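You operate a simulated robot arm through the tools that you are given. There is no shell and no other tool.

Carry out the task below with a simulated robot arm. There is one attempt and no reset: what you move stays moved.

TASK
Put things in order on the middle table. At the end: the clear glass beaker from the middle table stands where the grey moisture card stood; the silver feeler block from the middle table is on the green tray; the grey moisture card from the middle table stands on top of the green cover; the white ore cup from the middle table stands on top of the yellow cover; the orange round brush is on the grey blue rim drain plate; whatever was shut is shut again. Leave all else as you found it, and nothing knocked over.

The check looks at the end state, three seconds after you hand in, the way a careful person would. Anything else that was tipped, shoved, dropped, spilled or broken makes it a failure. A push-on lid holds only when it is set on centred and level and pressed home; a screw cap is set on level and turned clockwise until tight.

THE ROBOT
A 7-joint arm with a two-finger gripper, fixed in place. Base frame: the origin is at the foot of the arm, x ahead of it, y to its left, z up; the work surface is at about z = 0.85. Units: m, degrees, N and s.
With the tool pointing down near the work surface it reaches from about 0.34 to 0.72 m from the base axis. Its first joint turns from -66.0 to 66.0 degrees. Payload 2.45 kg.
The tool frame sits at the grasp point between the pads (the TCP): z along the fingers, y along the line on which they close. The tips reach 0.026 m beyond it. Largest opening 0.096 m; the body of the gripper starts 0.069 m behind the TCP.
Orientation is that of the tool frame in the base frame, as a unit quaternion [x, y, z, w]. With the fingers straight down and closing along the base's y, the tool's x points along the base's -x, its y along +y and its z along -z.

THE INTERFACE
- The arm moves only by the tool arm_command. Its argument "deltas" is a list of rows, each a list of 7 numbers: the shift along the tool's x, y, z in units of 50 mm (1.0 is 50 mm), then the turn, a rotation vector about the tool's x, y, z in units of 4 degrees (1.0 is 4 degrees), then the closure, from 0 (fully open) to 1 (shut). In form: [[tx, ty, tz, ax, ay, az, jaw], ...]. A call has 1 to 20 rows; each row shifts and turns the commanded pose from where the row before left it, along the tool's axes as they then stand. A call with a number of a shift or a turn outside -1 to 1 is refused whole. A row lasts 0.2 s, in which the tool goes at most 0.05 m and 8.6 degrees; a call with a longer step from one row to the next is refused whole, and so is a gripper value outside its range. Where a pose cannot be reached the arm comes as near as it can. A force on the tool above 40 N (or 10 N above the force at the start of the call, whichever is more), or a blocked arm, ends the call early, and 0.2 s more pass. Each finger halts on what it meets, pressing with about 44 N; the grip force reading is that of the motor and also rises with nothing between the fingers. The clock runs only during rows and for 0.2 s after the last one: add rows that do not move to give the fingers time. The reply holds the time, the measured pose of the TCP, the force on the tool along the base axes, the opening and the grip force, in the units named above and with some noise, with the torque about the TCP (base axes, N m) and any sound that the robot's microphone picked up.
- Cameras (640 x 400 px; columns grow to the right, rows downward): "scene" is fixed at [0.1676, -0.4195, 1.4077]; the picture's right is [0.51, -0.86, 0.00], its down [-0.69, -0.42, -0.59] and it looks along [0.50, 0.30, -0.81] (base axes); focal length 312 px, centre (320, 200). "wrist" rides on the gripper at [0.082, 0.003, -0.098] in the tool frame; the picture's right is [-0.04, 1.00, 0.00], its down [-0.73, -0.03, -0.68] and it looks along [-0.68, -0.03, 0.73] (tool axes); focal length 256 px, centre (320, 200). There is no depth. A picture from a camera that has moved, and an enlarged one, comes with that camera's place and axes in the base frame and with its lens. The place of the scene camera against the robot may be out by one fixed shift of up to 0.018 m in any direction.
- snapshot(camera): a new picture of that camera. It takes no simulated time.
- close_up(camera, box): a new picture of the part [left, top, right, bottom] of that camera's present view, enlarged. It takes no simulated time.
- hand_in(): hands the job in; it is judged then, once.

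Places have to be worked out from the pictures, the camera data and where the tool is seen. Open the gripper and draw the arm clear of the work before you hand the job in, unless the task says otherwise.

The tools are called after ">>>" as name(argument=value, ...) on one line, values as JSON. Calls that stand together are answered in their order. arm_command: Moves the arm, as the interface text tells. Its arguments: {"type":"object","properties":{"deltas":{"type":"array","items":{"type":"array","items":{"type":"number"}}}},"required":["deltas"]} The other tools are called the same way: snapshot (camera) takes a picture; close_up (camera, box) takes an enlarged picture of a part of a camera's view; hand_in () hands the job in.

At the start:

```text
t: 0.0
eef_pos: [0.3187, -0.1453, 1.0734]
orientation: [0.0, 1.0, 0.0, 0.0]
contact_force: [0.4, -1.1, 0.0]
torque: [-0.02, 0.02, 0.02]
gripper_width: 0.0961
finger_force: 0.1
```

scene: 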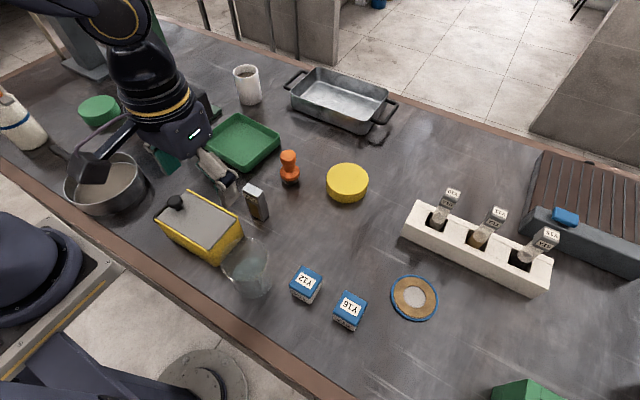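
wrist: 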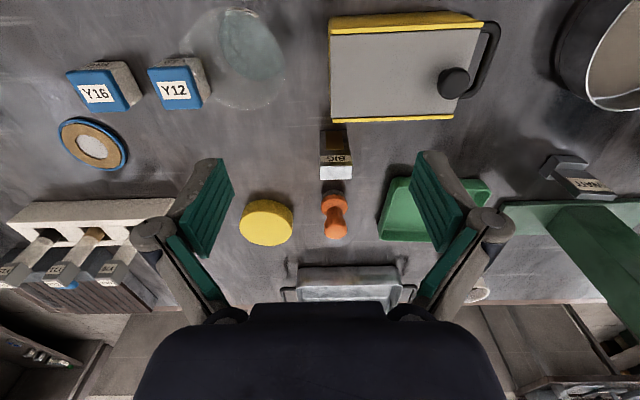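

I'll start by looking closely at the scene to identify the objects named in the task.

>>> close_up(camera="scene", box=[140, 120, 380, 320])

>>> close_up(camera="scene", box=[380, 130, 640, 400])

>>> close_up(camera="scene", box=[0, 40, 240, 240])

>>> close_up(camera="scene", box=[200, 40, 420, 200])

```text
2.00 times, centred on (260, 220) of scene
camera zoom: at [0.1676, -0.4195, 1.4077], right [0.51, -0.86, 0.0], down [-0.69, -0.42, -0.59], along [0.5, 0.3, -0.81], focal length 624 px, centre (440, 160)
```

zoom: 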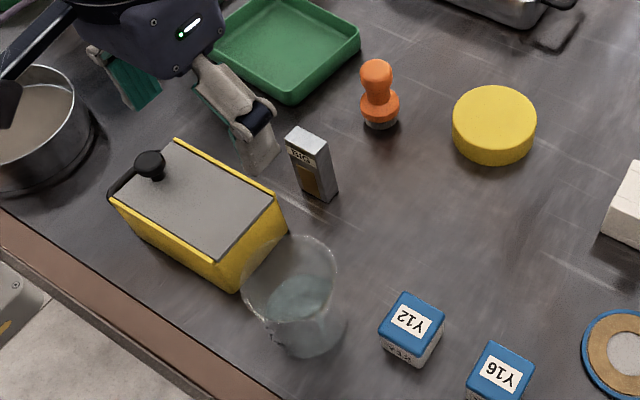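

```text
1.48 times, centred on (510, 265) of scene
camera zoom: at [0.1676, -0.4195, 1.4077], right [0.51, -0.86, 0.0], down [-0.69, -0.42, -0.59], along [0.5, 0.3, -0.81], focal length 462 px, centre (38, 104)
```

zoom: 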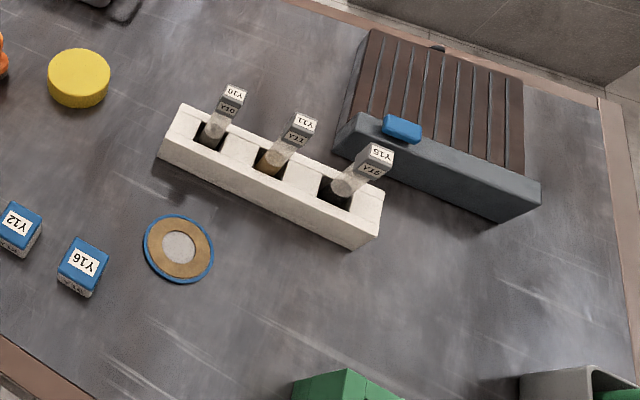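

```text
2.00 times, centred on (120, 140) of scene
camera zoom: at [0.1676, -0.4195, 1.4077], right [0.51, -0.86, 0.0], down [-0.69, -0.42, -0.59], along [0.5, 0.3, -0.81], focal length 624 px, centre (720, 320)
```

zoom: 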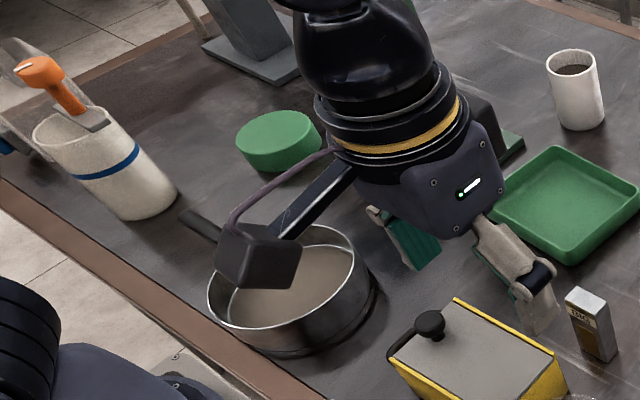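

```text
2.50 times, centred on (310, 120) of scene
camera zoom: at [0.1676, -0.4195, 1.4077], right [0.51, -0.86, 0.0], down [-0.69, -0.42, -0.59], along [0.5, 0.3, -0.81], focal length 780 px, centre (345, 400)
```

zoom: 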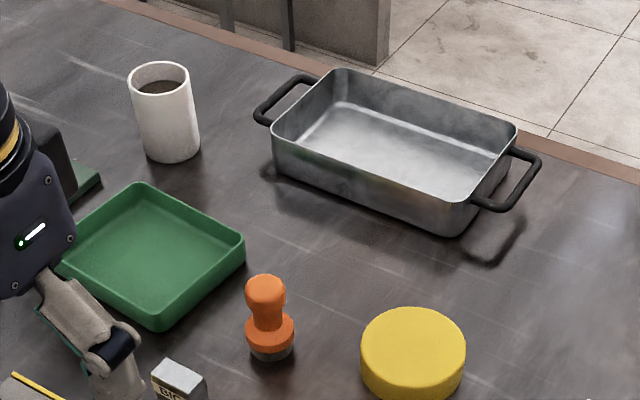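

The scene has several labelled items. I'll enlarge parts of the wrist view to read the labels and check the unclear objects.

>>> close_up(camera="wrist", box=[500, 120, 640, 210])

>>> close_up(camera="wrist", box=[270, 100, 410, 250])

>>> close_up(camera="wrist", box=[40, 0, 300, 180])

>>> close_up(camera="wrist", box=[0, 180, 180, 300])

>>> close_up(camera="scene", box=[470, 300, 640, 400])

>>> close_up(camera="scene", box=[360, 260, 480, 340])

```text
4.44 times, centred on (570, 165) of wrist
camera zoom: at [0.2375, -0.1419, 1.1711], right [0.04, 1.0, 0.0], down [0.73, -0.03, 0.68], along [0.68, -0.03, -0.73], focal length 1138 px, centre (-791, 356)
```

zoom: 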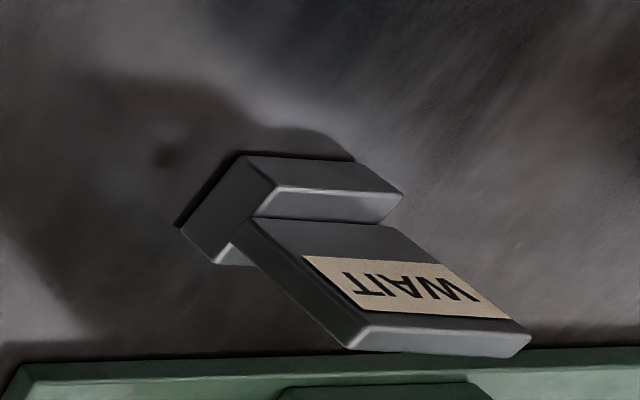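

```text
2.67 times, centred on (340, 175) of wrist
camera zoom: at [0.2375, -0.1419, 1.1711], right [0.04, 1.0, 0.0], down [0.73, -0.03, 0.68], along [0.68, -0.03, -0.73], focal length 683 px, centre (267, 267)
```

zoom: 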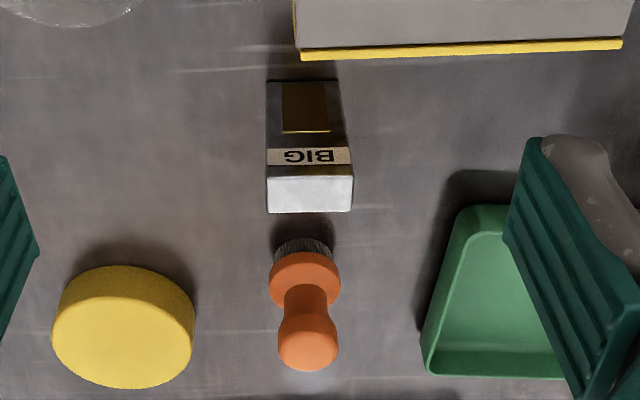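

```text
2.22 times, centred on (170, 90) of wrist
camera zoom: at [0.2375, -0.1419, 1.1711], right [0.04, 1.0, 0.0], down [0.73, -0.03, 0.68], along [0.68, -0.03, -0.73], focal length 569 px, centre (653, 444)
```

zoom: 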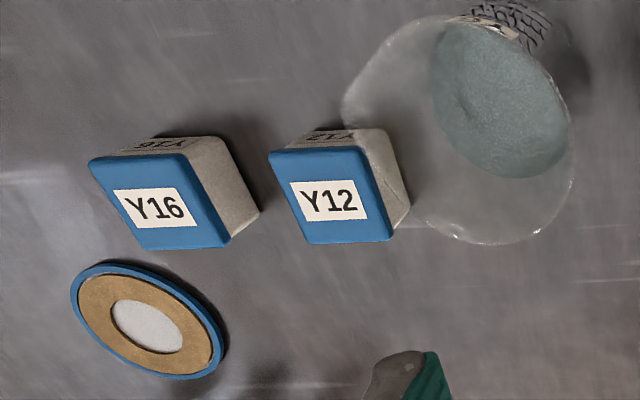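

```text
3.33 times, centred on (90, 240) of wrist
camera zoom: at [0.2375, -0.1419, 1.1711], right [0.04, 1.0, 0.0], down [0.73, -0.03, 0.68], along [0.68, -0.03, -0.73], focal length 853 px, centre (1087, 67)
```

zoom: 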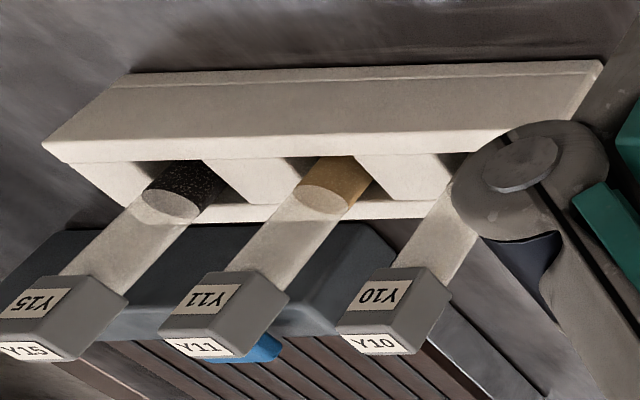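

```text
3.76 times, centred on (555, 350) of scene
camera zoom: at [0.1676, -0.4195, 1.4077], right [0.51, -0.86, 0.0], down [-0.69, -0.42, -0.59], along [0.5, 0.3, -0.81], focal length 1175 px, centre (-565, -365)
```

zoom: 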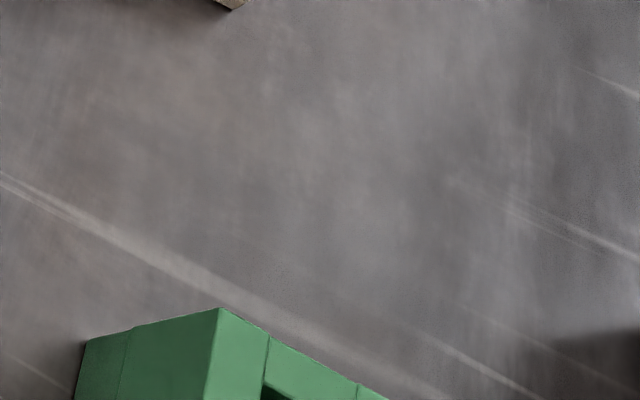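

```text
5.00 times, centred on (420, 300) of scene
camera zoom: at [0.1676, -0.4195, 1.4077], right [0.51, -0.86, 0.0], down [-0.69, -0.42, -0.59], along [0.5, 0.3, -0.81], focal length 1561 px, centre (-180, -300)
```

zoom: 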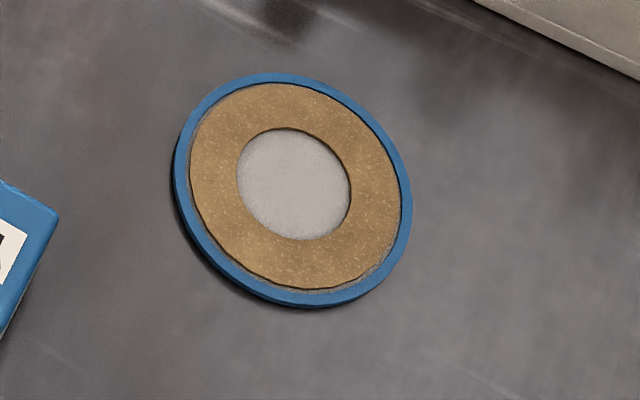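

The blue-rimmed disc is probably the drain plate, but the item marked "WAIT" is hidden from the scene camera by the arm. I'll move the arm to the right at its present height to uncover the left half of the table.

>>> arm_command(deltas=[[-0.3, -0.8, 0, 0, 0, 0, 0], [-0.3, -0.8, 0, 0, 0, 0, 0], [-0.3, -0.8, 0, 0, 0, 0, 0], [-0.3, -0.8, 0, 0, 0, 0, 0], [-0.3, -0.8, 0, 0, 0, 0, 0], [-0.3, -0.8, 0, 0, 0, 0, 0], [0, 0, 0, 0, 0, 0, 0], [0, 0, 0, 0, 0, 0, 0]])

>>> snapshot(camera="scene")

>>> snapshot(camera="wrist")

```text
t: 1.8
eef_pos: [0.4085, -0.3853, 1.0734]
orientation: [0.001, 1.0, 0.0, 0.0]
contact_force: [-1.1, -0.9, 0.5]
torque: [0.01, 0.0, 0.04]
gripper_width: 0.0961
finger_force: 0.1
```

```text
taken
```

scene: 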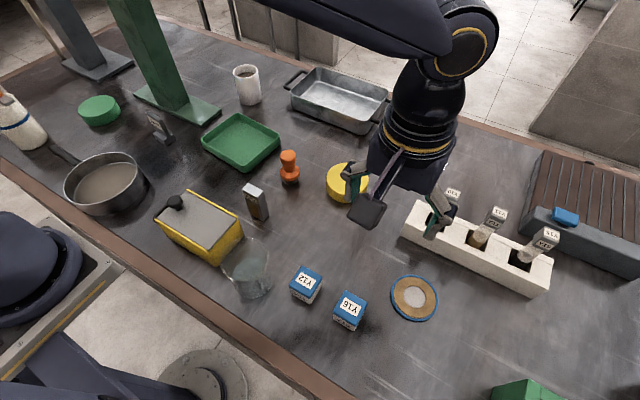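

```text
taken
camera wrist: at [0.3269, -0.3824, 1.1706], right [0.04, 1.0, 0.0], down [0.73, -0.03, 0.68], along [0.68, -0.03, -0.73], focal length 256 px, centre (320, 200)
```

wrist: 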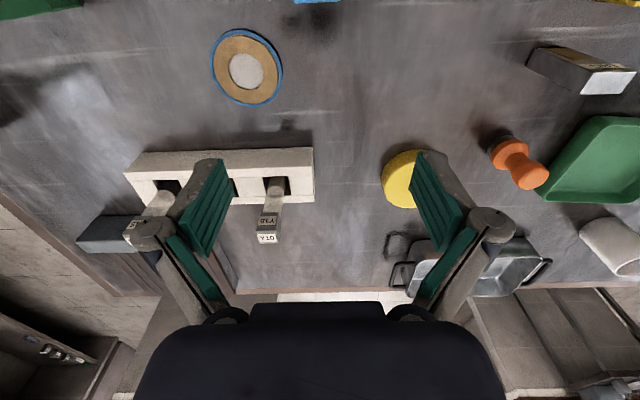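

>>> close_up(camera="scene", box=[110, 80, 240, 180])

>>> close_up(camera="scene", box=[140, 160, 300, 310])

>>> close_up(camera="scene", box=[0, 60, 160, 230])

```text
4.00 times, centred on (175, 130) of scene
camera zoom: at [0.1676, -0.4195, 1.4077], right [0.51, -0.86, 0.0], down [-0.69, -0.42, -0.59], along [0.5, 0.3, -0.81], focal length 1248 px, centre (900, 480)
```

zoom: 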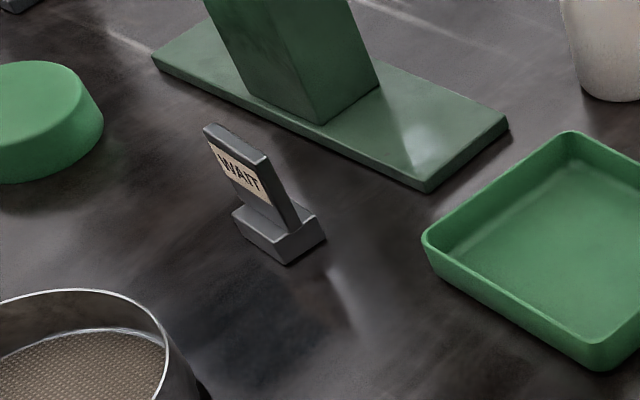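

```text
2.67 times, centred on (220, 235) of scene
camera zoom: at [0.1676, -0.4195, 1.4077], right [0.51, -0.86, 0.0], down [-0.69, -0.42, -0.59], along [0.5, 0.3, -0.81], focal length 832 px, centre (587, 107)
```

zoom: 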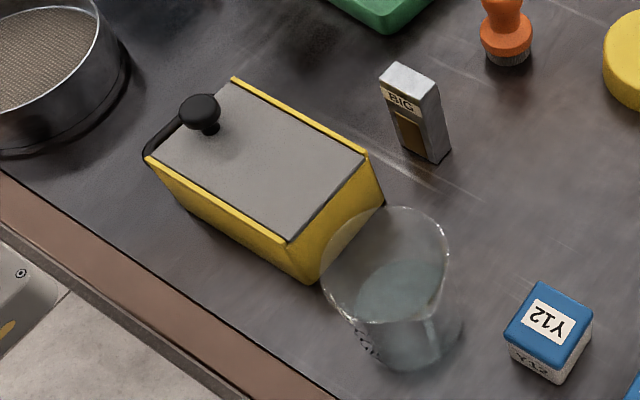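

```text
2.35 times, centred on (80, 145) of scene
camera zoom: at [0.1676, -0.4195, 1.4077], right [0.51, -0.86, 0.0], down [-0.69, -0.42, -0.59], along [0.5, 0.3, -0.81], focal length 734 px, centre (885, 329)
```

zoom: 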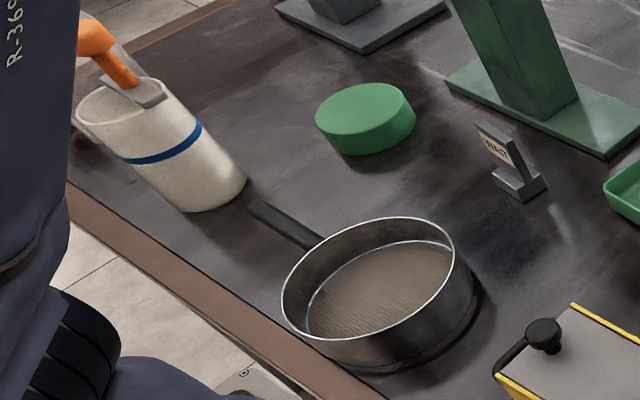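

The "WAIT" item is a grey card on a foot, which makes it the moisture card. The silver "BIG" block is the feeler block. I'll fly over to the left at this height to view the card and green cover up close with the wrist camera.

>>> arm_command(deltas=[[0.075, 0.9, 0, 0, 0, 0, 0], [0.075, 0.9, 0, 0, 0, 0, 0], [0.075, 0.9, 0, 0, 0, 0, 0], [0.075, 0.9, 0, 0, 0, 0, 0], [0.075, 0.9, 0, 0, 0, 0, 0], [0.075, 0.9, 0, 0, 0, 0, 0], [0.075, 0.9, 0, 0, 0, 0, 0], [0.075, 0.9, 0, 0, 0, 0, 0], [0.075, 0.9, 0, 0, 0, 0, 0], [0.075, 0.9, 0, 0, 0, 0, 0], [0.075, 0.9, 0, 0, 0, 0, 0], [0.075, 0.9, 0, 0, 0, 0, 0], [0.075, 0.9, 0, 0, 0, 0, 0], [0, 0, 0, 0, 0, 0, 0], [0, 0, 0, 0, 0, 0, 0]])

>>> snapshot(camera="wrist")

>>> snapshot(camera="scene")

```text
t: 5.0
eef_pos: [0.3586, 0.2006, 1.0736]
orientation: [0.0, 1.0, 0.0, 0.0]
contact_force: [0.0, 0.4, -0.8]
torque: [-0.02, 0.01, -0.01]
gripper_width: 0.096
finger_force: 0.0
```

```text
taken
camera wrist: at [0.2773, 0.2044, 1.1713], right [0.04, 1.0, 0.0], down [0.73, -0.03, 0.68], along [0.68, -0.03, -0.73], focal length 256 px, centre (320, 200)
```

wrist: 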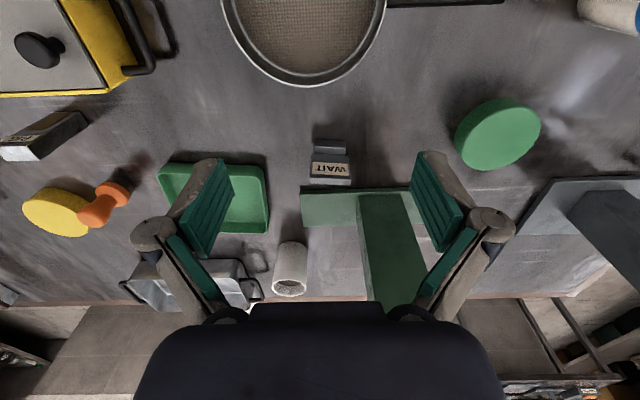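

```text
taken
```

scene: 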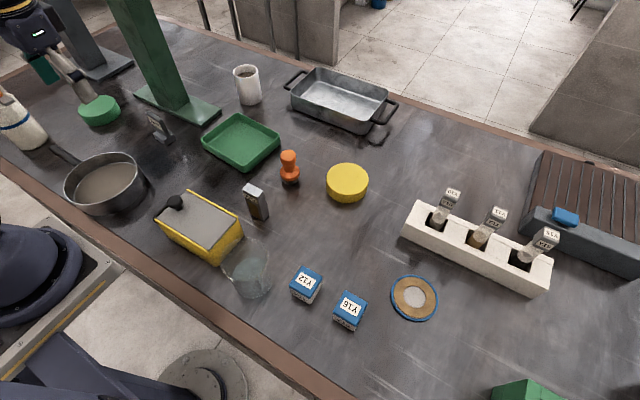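

I have a good view of the left half of the table. I'll zoom in on the card, the cover and the tray.

>>> close_up(camera="wrist", box=[280, 120, 380, 200])

>>> close_up(camera="wrist", box=[430, 80, 560, 190])

>>> close_up(camera="wrist", box=[140, 140, 320, 310])

>>> close_up(camera="scene", box=[130, 90, 190, 150])

```text
5.00 times, centred on (330, 160) of wrist
camera zoom: at [0.2773, 0.2044, 1.1713], right [0.04, 1.0, 0.0], down [0.73, -0.03, 0.68], along [0.68, -0.03, -0.73], focal length 1280 px, centre (270, 400)
```

zoom: 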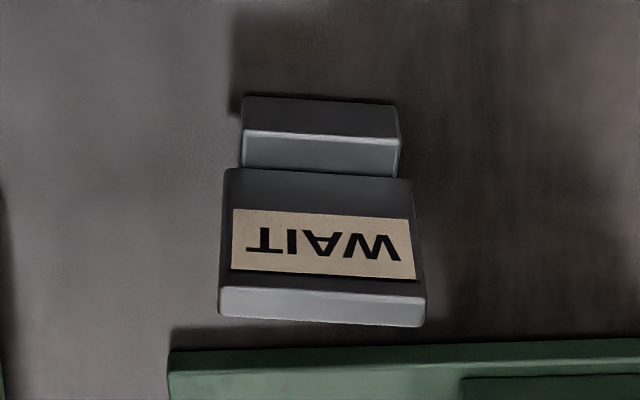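

```text
3.64 times, centred on (495, 135) of wrist
camera zoom: at [0.2773, 0.2044, 1.1713], right [0.04, 1.0, 0.0], down [0.73, -0.03, 0.68], along [0.68, -0.03, -0.73], focal length 931 px, centre (-316, 436)
```

zoom: 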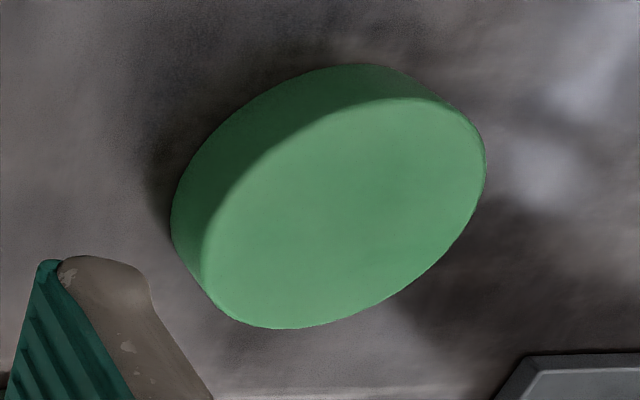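

```text
2.35 times, centred on (230, 225) of wrist
camera zoom: at [0.2773, 0.2044, 1.1713], right [0.04, 1.0, 0.0], down [0.73, -0.03, 0.68], along [0.68, -0.03, -0.73], focal length 602 px, centre (532, 141)
```

zoom: 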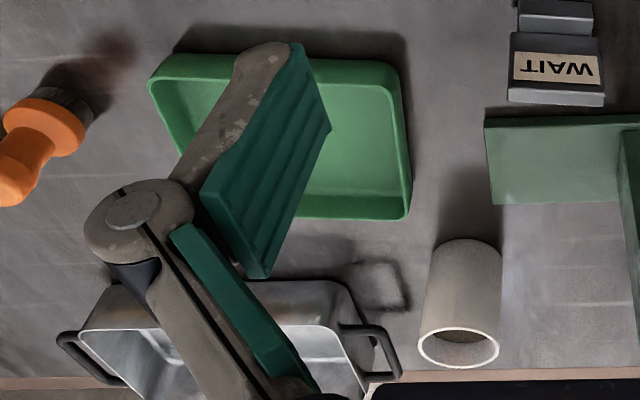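

```text
6.67 times, centred on (160, 120) of scene
camera zoom: at [0.1676, -0.4194, 1.4077], right [0.51, -0.86, 0.0], down [-0.69, -0.42, -0.59], along [0.5, 0.3, -0.81], focal length 2081 px, centre (1387, 733)
```

zoom: 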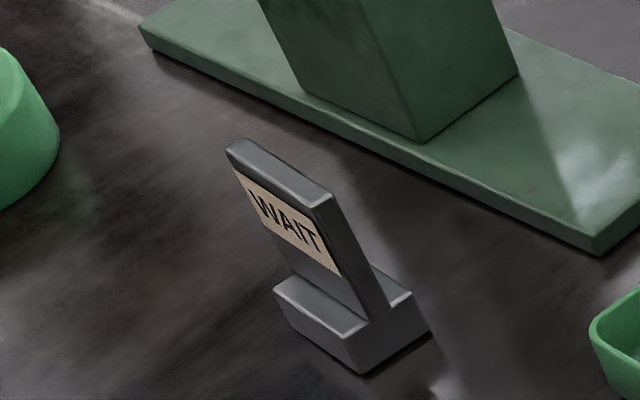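

From the wrist view I place the card's foot at about x 0.462–0.49, y 0.188–0.232. The plate is centred near (0.478, 0.21), is about 52 mm wide and reaches up to z ≈ 0.92. The green cover's centre is about (0.449, 0.425) with its top at z ≈ 0.883. I'll move to hover above the card and check the alignment.

>>> arm_command(deltas=[[-0.595, 0.05, 0.35, 0, 0, 0, 0], [-0.595, 0.05, 0.35, 0, 0, 0, 0], [-0.595, 0.05, 0.35, 0, 0, 0, 0], [-0.595, 0.05, 0.35, 0, 0, 0, 0], [0, 0, 0, 0, 0, 0, 0], [0, 0, 0, 0, 0, 0, 0]])

>>> snapshot(camera="wrist")

>>> snapshot(camera="scene")

```text
t: 6.4
eef_pos: [0.4775, 0.2117, 1.0031]
orientation: [0.0, 1.0, -0.001, 0.0]
contact_force: [0.8, -0.4, 0.0]
torque: [0.0, -0.01, 0.02]
gripper_width: 0.0959
finger_force: 0.1
```

```text
taken
camera wrist: at [0.3976, 0.2133, 1.1009], right [0.04, 1.0, 0.0], down [0.73, -0.03, 0.68], along [0.68, -0.03, -0.73], focal length 256 px, centre (320, 200)
```

wrist: 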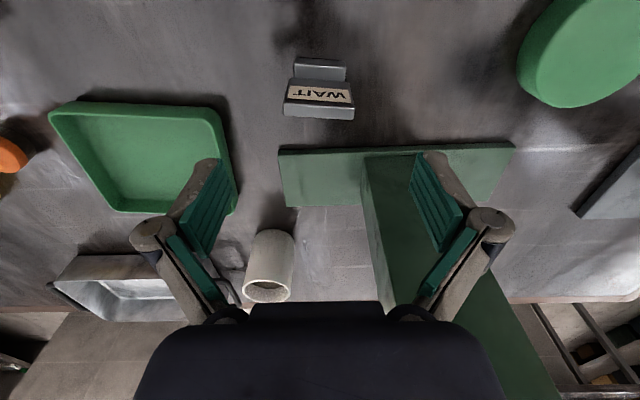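

```text
taken
```

scene: 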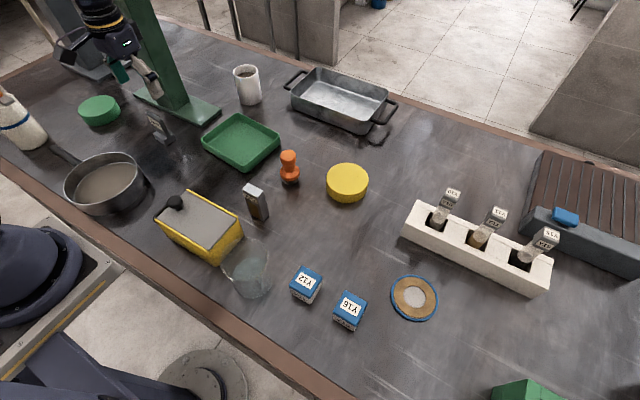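

The card top appears exactly below the TCP. I'll zoom in once more to record its precise place, because the beaker must stand there later.

>>> close_up(camera="wrist", box=[270, 40, 370, 130])

>>> close_up(camera="wrist", box=[500, 0, 640, 120])

```text
4.44 times, centred on (320, 85) of wrist
camera zoom: at [0.3976, 0.2133, 1.1009], right [0.04, 1.0, 0.0], down [0.73, -0.03, 0.68], along [0.68, -0.03, -0.73], focal length 1138 px, centre (320, 711)
```

zoom: 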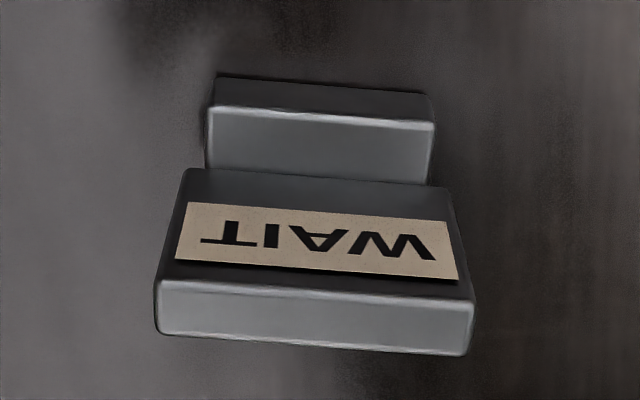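

```text
3.33 times, centred on (570, 60) of wrist
camera zoom: at [0.3976, 0.2133, 1.1009], right [0.04, 1.0, 0.0], down [0.73, -0.03, 0.68], along [0.68, -0.03, -0.73], focal length 853 px, centre (-513, 667)
```

zoom: 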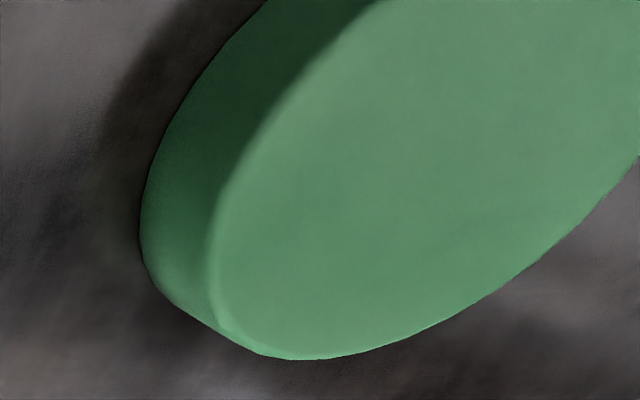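

The card is centred under the gripper: its foot centre is at about (0.476, 0.2095), yawed about 7° clockwise. I'll turn the tool to match and descend to z ≈ 0.90 with the jaws open.

>>> arm_command(deltas=[[0, -0.02, 0.1, 0, 0, 0.8, 0], [0, -0.02, 0.1, 0, 0, 0.8, 0], [0, 0, 0.6, 0, 0, 0, 0], [0, 0, 0.6, 0, 0, 0, 0], [0, 0, 0.45, 0, 0, 0, 0], [0, 0, 0.2, 0, 0, 0, 0], [0, 0, 0, 0, 0, 0, 0], [0, 0, 0, 0, 0, 0, 0]])

>>> snapshot(camera="wrist")

>>> close_up(camera="scene", box=[70, 50, 230, 160])

```text
t: 8.2
eef_pos: [0.4781, 0.2086, 0.9017]
orientation: [0.057, 0.998, 0.0, 0.0]
contact_force: [-0.5, -0.8, 0.6]
torque: [-0.03, 0.01, 0.0]
gripper_width: 0.096
finger_force: 0.2
```

```text
taken
camera wrist: at [0.3983, 0.2204, 0.9982], right [0.15, 0.99, 0.0], down [0.73, -0.11, 0.68], along [0.67, -0.1, -0.73], focal length 256 px, centre (320, 200)
```

wrist: 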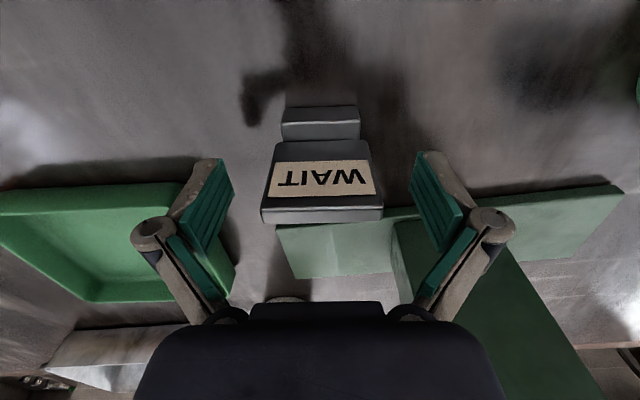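

```text
3.64 times, centred on (150, 105) of scene
camera zoom: at [0.1676, -0.4195, 1.4077], right [0.51, -0.86, 0.0], down [-0.69, -0.42, -0.59], along [0.5, 0.3, -0.81], focal length 1135 px, centre (938, 546)
```

zoom: 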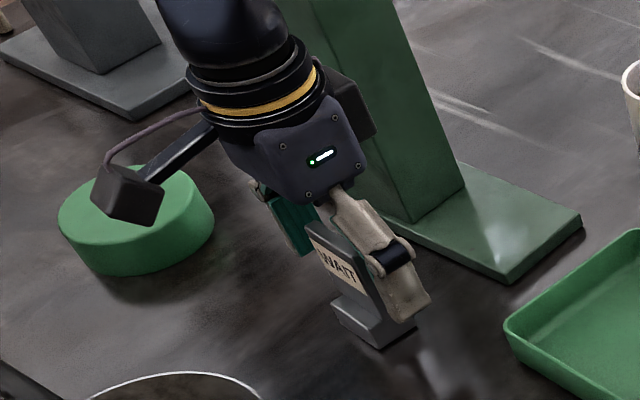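

The card sits centred between the pads and lines up with the TCP. I'll close the fingers on it.

>>> arm_command(deltas=[[0, 0, 0, 0, 0, 0, 0.3], [0, 0, 0, 0, 0, 0, 0.5], [0, 0, 0, 0, 0, 0, 0.7], [0, 0, 0, 0, 0, 0, 0.7], [0, 0, 0, 0, 0, 0, 0.7], [0, 0, 0, 0, 0, 0, 0.7]])

>>> snapshot(camera="wrist")

```text
t: 9.6
eef_pos: [0.4785, 0.2091, 0.9001]
orientation: [0.057, 0.998, 0.0, 0.0]
contact_force: [0.1, 1.1, 5.0]
torque: [0.04, 0.06, -0.01]
gripper_width: 0.0509
finger_force: 44.6
```

```text
taken
camera wrist: at [0.3983, 0.2205, 0.9985], right [0.15, 0.99, 0.0], down [0.73, -0.11, 0.68], along [0.67, -0.1, -0.73], focal length 256 px, centre (320, 200)
```

wrist: 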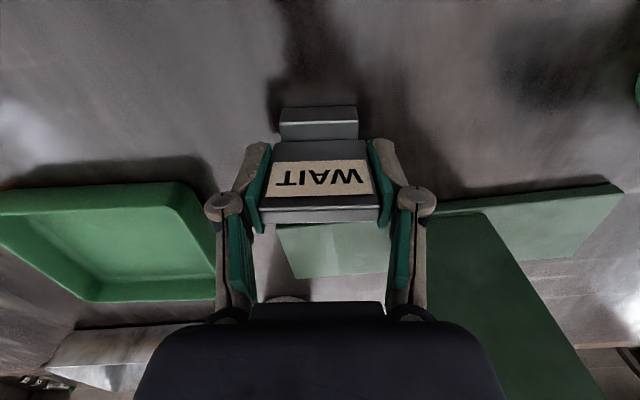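

The card is held (opening 0.051 m, 44 N). I'll lift it straight up by about 0.1 m and check it stays in the grip.

>>> arm_command(deltas=[[0, 0, -0.3, 0, 0, 0, 0.7], [0, 0, -0.6, 0, 0, 0, 0.7], [0, 0, -0.6, 0, 0, 0, 0.7], [0, 0, -0.5, 0, 0, 0, 0.7], [0, 0, 0, 0, 0, 0, 0.7]])

>>> snapshot(camera="wrist")

>>> close_up(camera="scene", box=[70, 30, 230, 150])

```text
t: 10.8
eef_pos: [0.4785, 0.2073, 1.001]
orientation: [0.056, 0.998, -0.001, -0.001]
contact_force: [-0.4, 0.0, -0.4]
torque: [0.01, 0.01, 0.0]
gripper_width: 0.0288
finger_force: 0.1
```

```text
taken
camera wrist: at [0.3983, 0.2198, 1.0988], right [0.15, 0.99, 0.0], down [0.73, -0.11, 0.68], along [0.67, -0.1, -0.73], focal length 256 px, centre (320, 200)
```

wrist: 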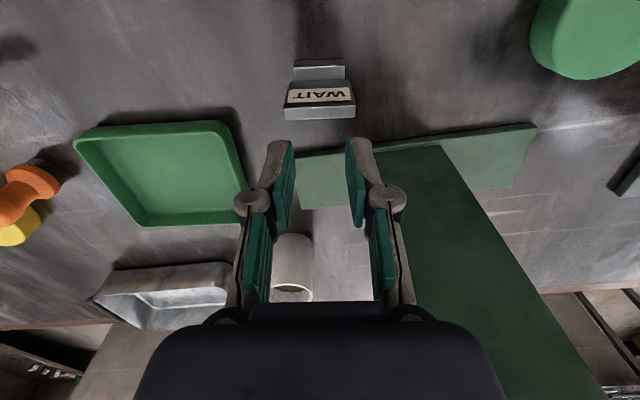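

```text
3.33 times, centred on (150, 90) of scene
camera zoom: at [0.1676, -0.4195, 1.4077], right [0.51, -0.86, 0.0], down [-0.69, -0.42, -0.59], along [0.5, 0.3, -0.81], focal length 1040 px, centre (887, 567)
```

zoom: 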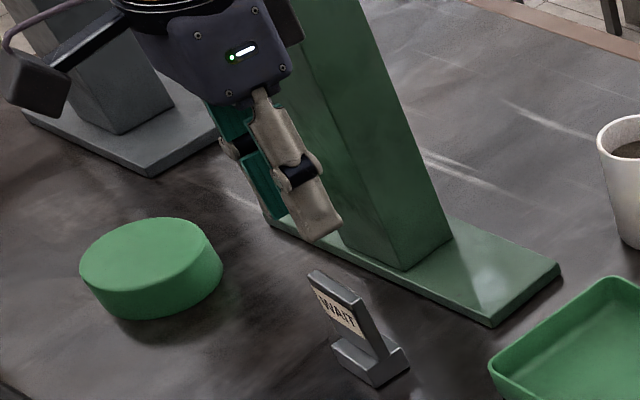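

The pads slid off the card's narrow edges; it still stands in its place, upright. I'll instead grip it across its thickness. For that I open the jaws and turn the tool by 90° above the card.

>>> arm_command(deltas=[[0, 0, -0.2, 0, 0, -0.98, 0], [0, 0, 0, 0, 0, -0.98, 0], [0, 0, 0, 0, 0, -0.98, 0], [0, 0, 0, 0, 0, -0.98, 0], [0, 0, 0, 0, 0, -0.98, 0], [0, 0, 0, 0, 0, -0.98, 0], [0, 0, 0, 0, 0, -0.98, 0], [0, 0, 0, 0, 0, -0.98, 0], [0, 0, 0, 0, 0, -0.98, 0], [0, 0, 0, 0, 0, -0.98, 0], [0, 0, 0, 0, 0, -0.98, 0], [0, 0, 0, 0, 0, -0.98, 0], [0, 0, 0, 0, 0, -0.98, 0], [0, 0, 0, 0, 0, -0.98, 0], [0, 0, 0, 0, 0, -0.98, 0], [0, 0, 0, 0, 0, -0.98, 0], [0, 0, 0, 0, 0, -0.98, 0], [0, 0, 0, 0, 0, -0.98, 0]])

>>> arm_command(deltas=[[0, 0, 0, 0, 0, -0.98, 0], [0, 0, 0, 0, 0, -0.98, 0], [0, 0, 0, 0, 0, -0.98, 0], [0, 0, 0, 0, 0, -0.98, 0], [0, 0, 0, 0, 0, -0.94, 0], [0, 0, 0, 0, 0, 0, 0], [0, 0, 0, 0, 0, 0, 0]])

>>> snapshot(camera="wrist")

>>> snapshot(camera="scene")

```text
t: 14.6
eef_pos: [0.4788, 0.2087, 1.0106]
orientation: [-0.531, 0.847, -0.001, 0.0]
contact_force: [0.2, 0.0, -0.9]
torque: [-0.01, 0.02, -0.01]
gripper_width: 0.0959
finger_force: 0.1
```

```text
t: 16.2
eef_pos: [0.4787, 0.2083, 1.0101]
orientation: [-0.667, 0.745, 0.0, 0.0]
contact_force: [0.2, -0.1, -1.3]
torque: [-0.03, 0.01, 0.0]
gripper_width: 0.096
finger_force: 0.1
```

```text
taken
camera wrist: at [0.4666, 0.1271, 1.1086], right [-0.99, 0.15, 0.0], down [0.11, 0.73, 0.68], along [0.1, 0.67, -0.73], focal length 256 px, centre (320, 200)
```

wrist: 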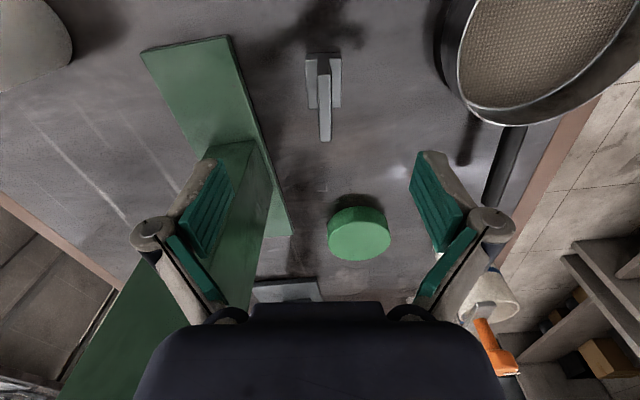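

```text
taken
```

scene: 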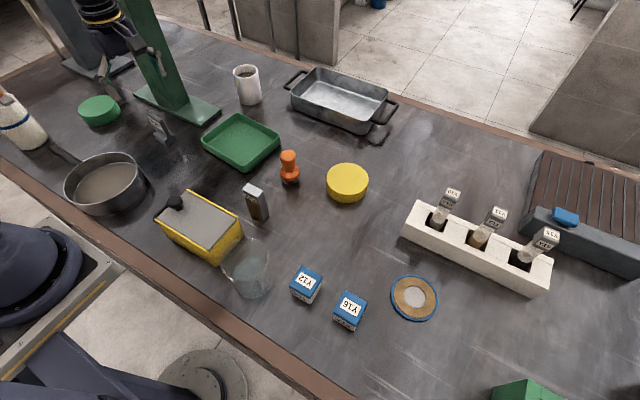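

The card now shows edge-on between the jaws. I'll zoom in to check centring.

>>> close_up(camera="wrist", box=[270, 40, 380, 150])

>>> close_up(camera="wrist", box=[290, 180, 420, 280])

```text
3.64 times, centred on (325, 95) of wrist
camera zoom: at [0.4666, 0.1271, 1.1086], right [-0.99, 0.15, 0.0], down [0.11, 0.73, 0.68], along [0.1, 0.67, -0.73], focal length 931 px, centre (302, 582)
```

zoom: 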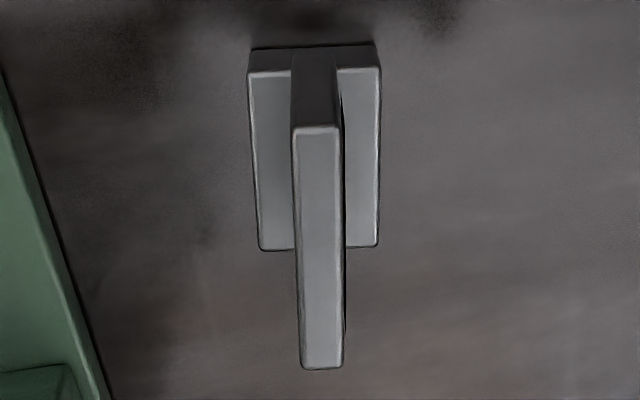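

```text
4.00 times, centred on (355, 230) of wrist
camera zoom: at [0.4666, 0.1271, 1.1086], right [-0.99, 0.15, 0.0], down [0.11, 0.73, 0.68], along [0.1, 0.67, -0.73], focal length 1024 px, centre (180, 80)
```

zoom: 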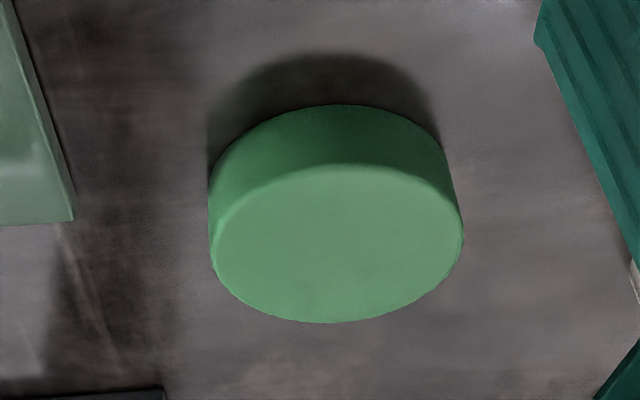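

The foot centre is at (0.476, 0.208) and the plate is upright at about (0.476, 0.209). I'll shift 3 mm to centre it, descend to z ≈ 0.902 and close on its faces.

>>> arm_command(deltas=[[0, 0.06, 0.5, 0, 0, 0, 0], [0, 0, 0.6, 0, 0, 0, 0], [0, 0, 0.6, 0, 0, 0, 0], [0, 0, 0.3, 0, 0, 0, 0], [0, 0, 0.16, 0, 0, 0, 0], [0, 0, 0, 0, 0, 0, 0], [0, 0, 0, 0, 0, 0, 0.3], [0, 0, 0, 0, 0, 0, 0.6], [0, 0, 0, 0, 0, 0, 0.9], [0, 0, 0, 0, 0, 0, 1], [0, 0, 0, 0, 0, 0, 1], [0, 0, 0, 0, 0, 0, 1], [0, 0, 0, 0, 0, 0, 1]])

>>> snapshot(camera="wrist")

>>> close_up(camera="scene", box=[70, 50, 230, 160])

```text
t: 19.0
eef_pos: [0.4743, 0.2078, 0.9017]
orientation: [-0.666, 0.746, 0.0, 0.0]
contact_force: [-0.7, -0.3, -0.6]
torque: [-0.03, 0.0, 0.02]
gripper_width: 0.0092
finger_force: 36.8
```

```text
taken
camera wrist: at [0.4633, 0.1271, 1.0004], right [-0.99, 0.15, 0.0], down [0.11, 0.73, 0.68], along [0.1, 0.67, -0.73], focal length 256 px, centre (320, 200)
```

wrist: 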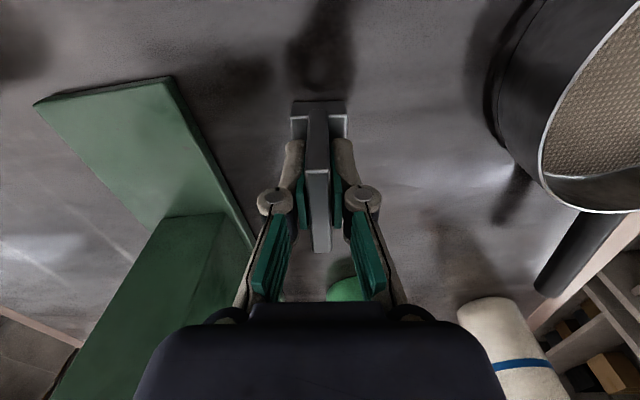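

```text
3.64 times, centred on (150, 105) of scene
camera zoom: at [0.1676, -0.4195, 1.4077], right [0.51, -0.86, 0.0], down [-0.69, -0.42, -0.59], along [0.5, 0.3, -0.81], focal length 1135 px, centre (938, 546)
```

zoom: 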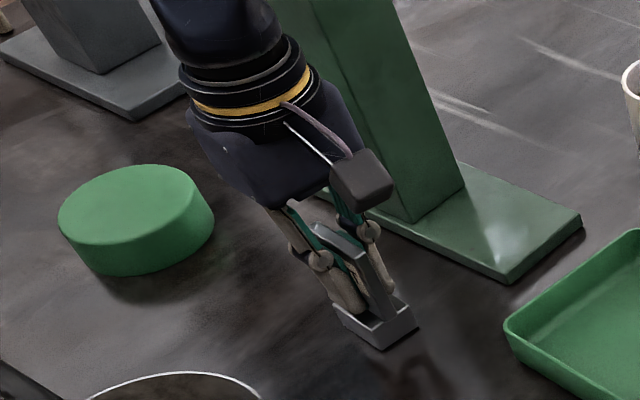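

The jaws have closed on the plate at 9 mm. I'll hold a moment, then lift slowly by 30 mm to test the grip.

>>> arm_command(deltas=[[0, 0, 0, 0, 0, 0, 1], [0, 0, 0, 0, 0, 0, 1], [0, 0, -0.1, 0, 0, 0, 1], [0, 0, -0.2, 0, 0, 0, 1], [0, 0, -0.2, 0, 0, 0, 1], [0, 0, -0.1, 0, 0, 0, 1]])

>>> snapshot(camera="wrist")

>>> close_up(camera="scene", box=[70, 50, 230, 160])

```text
t: 20.4
eef_pos: [0.4759, 0.2085, 0.9316]
orientation: [-0.667, 0.745, 0.0, 0.0]
contact_force: [0.2, 0.3, -0.4]
torque: [0.01, 0.01, 0.01]
gripper_width: 0.0091
finger_force: 37.1
```

```text
taken
camera wrist: at [0.4639, 0.1277, 1.0306], right [-0.99, 0.15, 0.0], down [0.11, 0.73, 0.68], along [0.1, 0.67, -0.73], focal length 256 px, centre (320, 200)
```

wrist: 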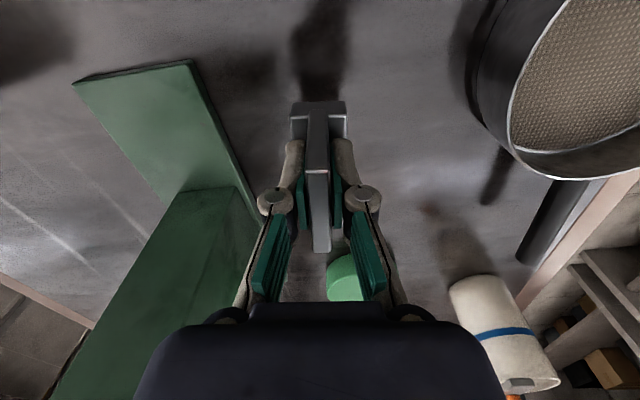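

```text
3.64 times, centred on (150, 105) of scene
camera zoom: at [0.1676, -0.4195, 1.4077], right [0.51, -0.86, 0.0], down [-0.69, -0.42, -0.59], along [0.5, 0.3, -0.81], focal length 1135 px, centre (938, 546)
```

zoom: 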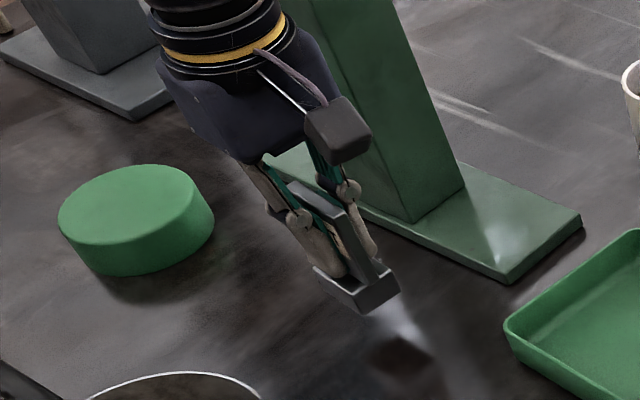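

The card is held firmly and upright. I'll raise it, carry it over the green cover, and stop about 40 mm above it.

>>> arm_command(deltas=[[0, 0.1, -0.5, 0, 0, 0, 1], [0, 0.2, -0.4, 0, 0, 0, 1], [-0.6, 0.12, 0, 0, 0, 0, 1], [-0.65, 0.12, 0, 0, 0, 0, 1], [-0.65, 0.12, 0, 0, 0, 0, 1], [-0.65, 0.12, 0, 0, 0, 0, 1], [-0.65, 0.12, 0, 0, 0, 0, 1], [-0.65, 0.12, 0, 0, 0, 0, 1], [-0.38, 0, 0, 0, 0, 0, 1], [0, 0, 0, 0, 0, 0, 1], [0, 0, 0, 0, 0, 0, 1]])

>>> snapshot(camera="wrist")

>>> close_up(camera="scene", box=[20, 30, 180, 150])

```text
t: 22.8
eef_pos: [0.4494, 0.4252, 0.9779]
orientation: [-0.667, 0.745, 0.0, 0.0]
contact_force: [0.0, -1.3, -1.0]
torque: [0.03, -0.01, 0.0]
gripper_width: 0.0093
finger_force: 36.5
```

```text
taken
camera wrist: at [0.4372, 0.3434, 1.0756], right [-0.99, 0.15, 0.0], down [0.11, 0.73, 0.68], along [0.1, 0.67, -0.73], focal length 256 px, centre (320, 200)
```

wrist: 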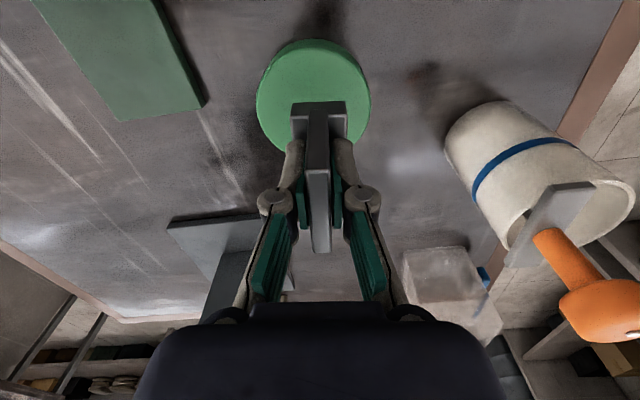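

```text
3.33 times, centred on (100, 90) of scene
camera zoom: at [0.1676, -0.4194, 1.4077], right [0.51, -0.86, 0.0], down [-0.69, -0.42, -0.59], along [0.5, 0.3, -0.81], focal length 1040 px, centre (1053, 567)
```

zoom: 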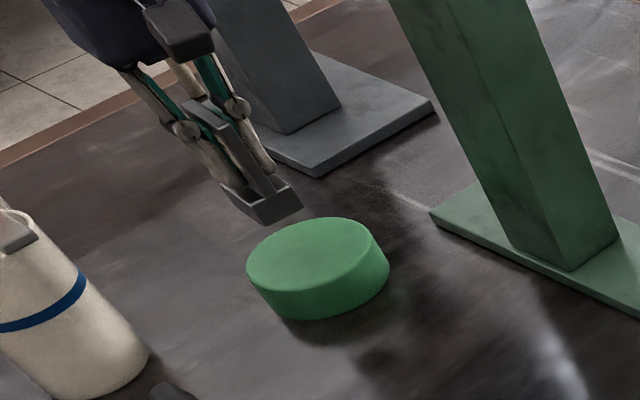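

I'll zoom in on the cover from here to refine its centre before lowering.

>>> close_up(camera="wrist", box=[230, 20, 400, 170])

```text
2.67 times, centred on (315, 95) of wrist
camera zoom: at [0.4372, 0.3434, 1.0756], right [-0.99, 0.15, 0.0], down [0.11, 0.73, 0.68], along [0.1, 0.67, -0.73], focal length 683 px, centre (333, 480)
```

zoom: 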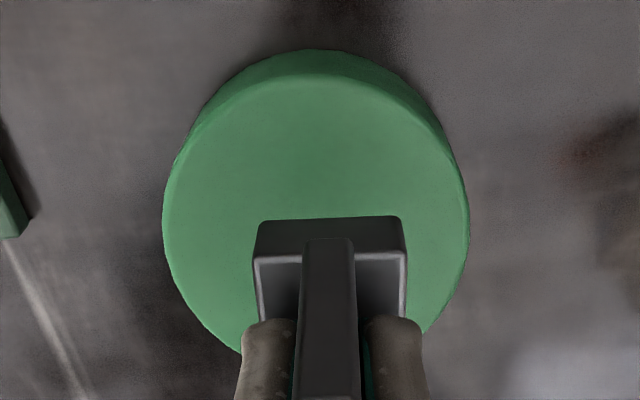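

The refined cover centre is about (0.4545, 0.4245), with radius about 45 mm. I'll shift 5 mm and lower to about 4 mm above the expected contact height.

>>> arm_command(deltas=[[0, -0.1, 0.3, 0, 0, 0, 1], [0, 0, 0.3, 0, 0, 0, 1], [0, 0, 0.18, 0, 0, 0, 1], [0, 0, 0, 0, 0, 0, 1], [0, 0, 0, 0, 0, 0, 1]])

>>> close_up(camera="wrist", box=[220, 40, 420, 200])

>>> close_up(camera="scene", box=[50, 50, 150, 140])

```text
t: 24.0
eef_pos: [0.4537, 0.4244, 0.9381]
orientation: [-0.667, 0.745, -0.001, 0.0]
contact_force: [0.4, -0.3, -0.5]
torque: [0.05, 0.04, -0.02]
gripper_width: 0.0092
finger_force: 36.7
```

```text
2.50 times, centred on (320, 120) of wrist
camera zoom: at [0.4415, 0.3427, 1.0366], right [-0.99, 0.15, 0.0], down [0.11, 0.73, 0.68], along [0.1, 0.67, -0.73], focal length 640 px, centre (320, 400)
```

zoom: 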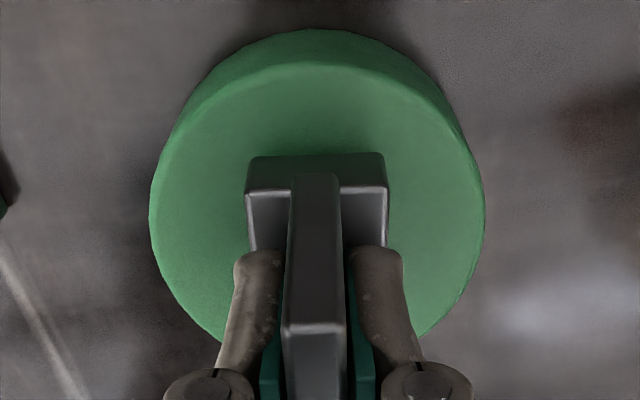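

```text
4.44 times, centred on (100, 95) of scene
camera zoom: at [0.1676, -0.4194, 1.4077], right [0.51, -0.86, 0.0], down [-0.69, -0.42, -0.59], along [0.5, 0.3, -0.81], focal length 1387 px, centre (1298, 667)
```

zoom: 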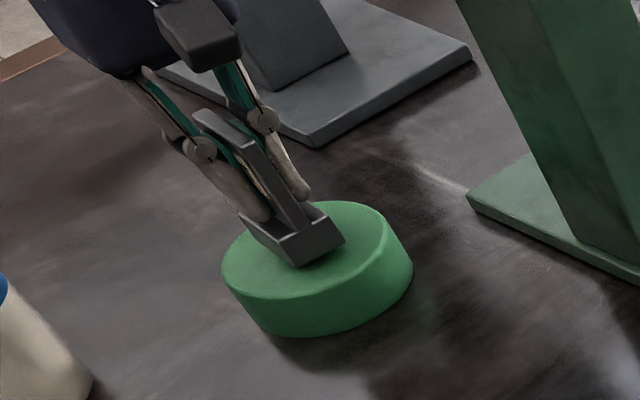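

The card is centred over the cover. I'll lower it in small steps and watch the force.

>>> arm_command(deltas=[[0, 0, 0.05, 0, 0, 0, 1], [0, 0, 0.03, 0, 0, 0, 1], [0, 0, 0, 0, 0, 0, 1]])

```text
t: 24.8
eef_pos: [0.4534, 0.424, 0.9346]
orientation: [-0.667, 0.745, -0.001, 0.0]
contact_force: [0.5, 0.6, -0.9]
torque: [0.0, 0.02, 0.01]
gripper_width: 0.0093
finger_force: 36.6
```

No contact yet. I'll keep lowering in 1–2 mm steps.

>>> arm_command(deltas=[[0, 0, 0.02, 0, 0, 0, 1], [0, 0, 0.02, 0, 0, 0, 1], [0, 0, 0, 0, 0, 0, 1]])

>>> close_up(camera="scene", box=[60, 70, 140, 140])

```text
t: 25.6
eef_pos: [0.4522, 0.4236, 0.9318]
orientation: [-0.667, 0.745, 0.001, -0.001]
contact_force: [0.7, 0.3, -1.5]
torque: [-0.02, 0.03, 0.0]
gripper_width: 0.0096
finger_force: 36.6
```

```text
5.71 times, centred on (100, 105) of scene
camera zoom: at [0.1676, -0.4194, 1.4077], right [0.51, -0.86, 0.0], down [-0.69, -0.42, -0.59], along [0.5, 0.3, -0.81], focal length 1784 px, centre (1577, 743)
```

zoom: 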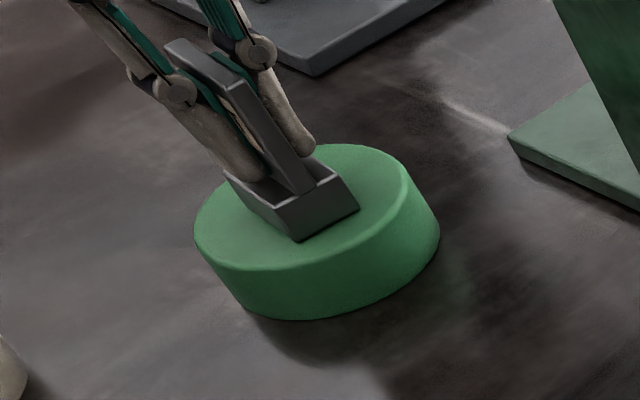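

>>> arm_command(deltas=[[0, 0, 0.02, 0, 0, 0, 1], [0, 0, 0.02, 0, 0, 0, 1], [0, 0, 0, 0, 0, 0, 1]])

```text
t: 26.4
eef_pos: [0.454, 0.4234, 0.9321]
orientation: [-0.667, 0.745, 0.0, 0.0]
contact_force: [-3.5, -4.2, 19.8]
torque: [-0.31, 0.12, -0.01]
gripper_width: 0.009
finger_force: 36.7
```

Contact at z ≈ 0.932 with 20 N upward. I'll back the command off about 1.5 mm to relieve the pressure, then open the jaws gently.

>>> arm_command(deltas=[[0, 0, -0.03, 0, 0, 0, 1], [0, 0, 0, 0, 0, 0, 1]])

```text
t: 27.0
eef_pos: [0.4538, 0.425, 0.9319]
orientation: [-0.667, 0.745, 0.0, 0.001]
contact_force: [1.9, 1.6, 9.4]
torque: [0.03, -0.11, -0.02]
gripper_width: 0.0092
finger_force: 37.5
```

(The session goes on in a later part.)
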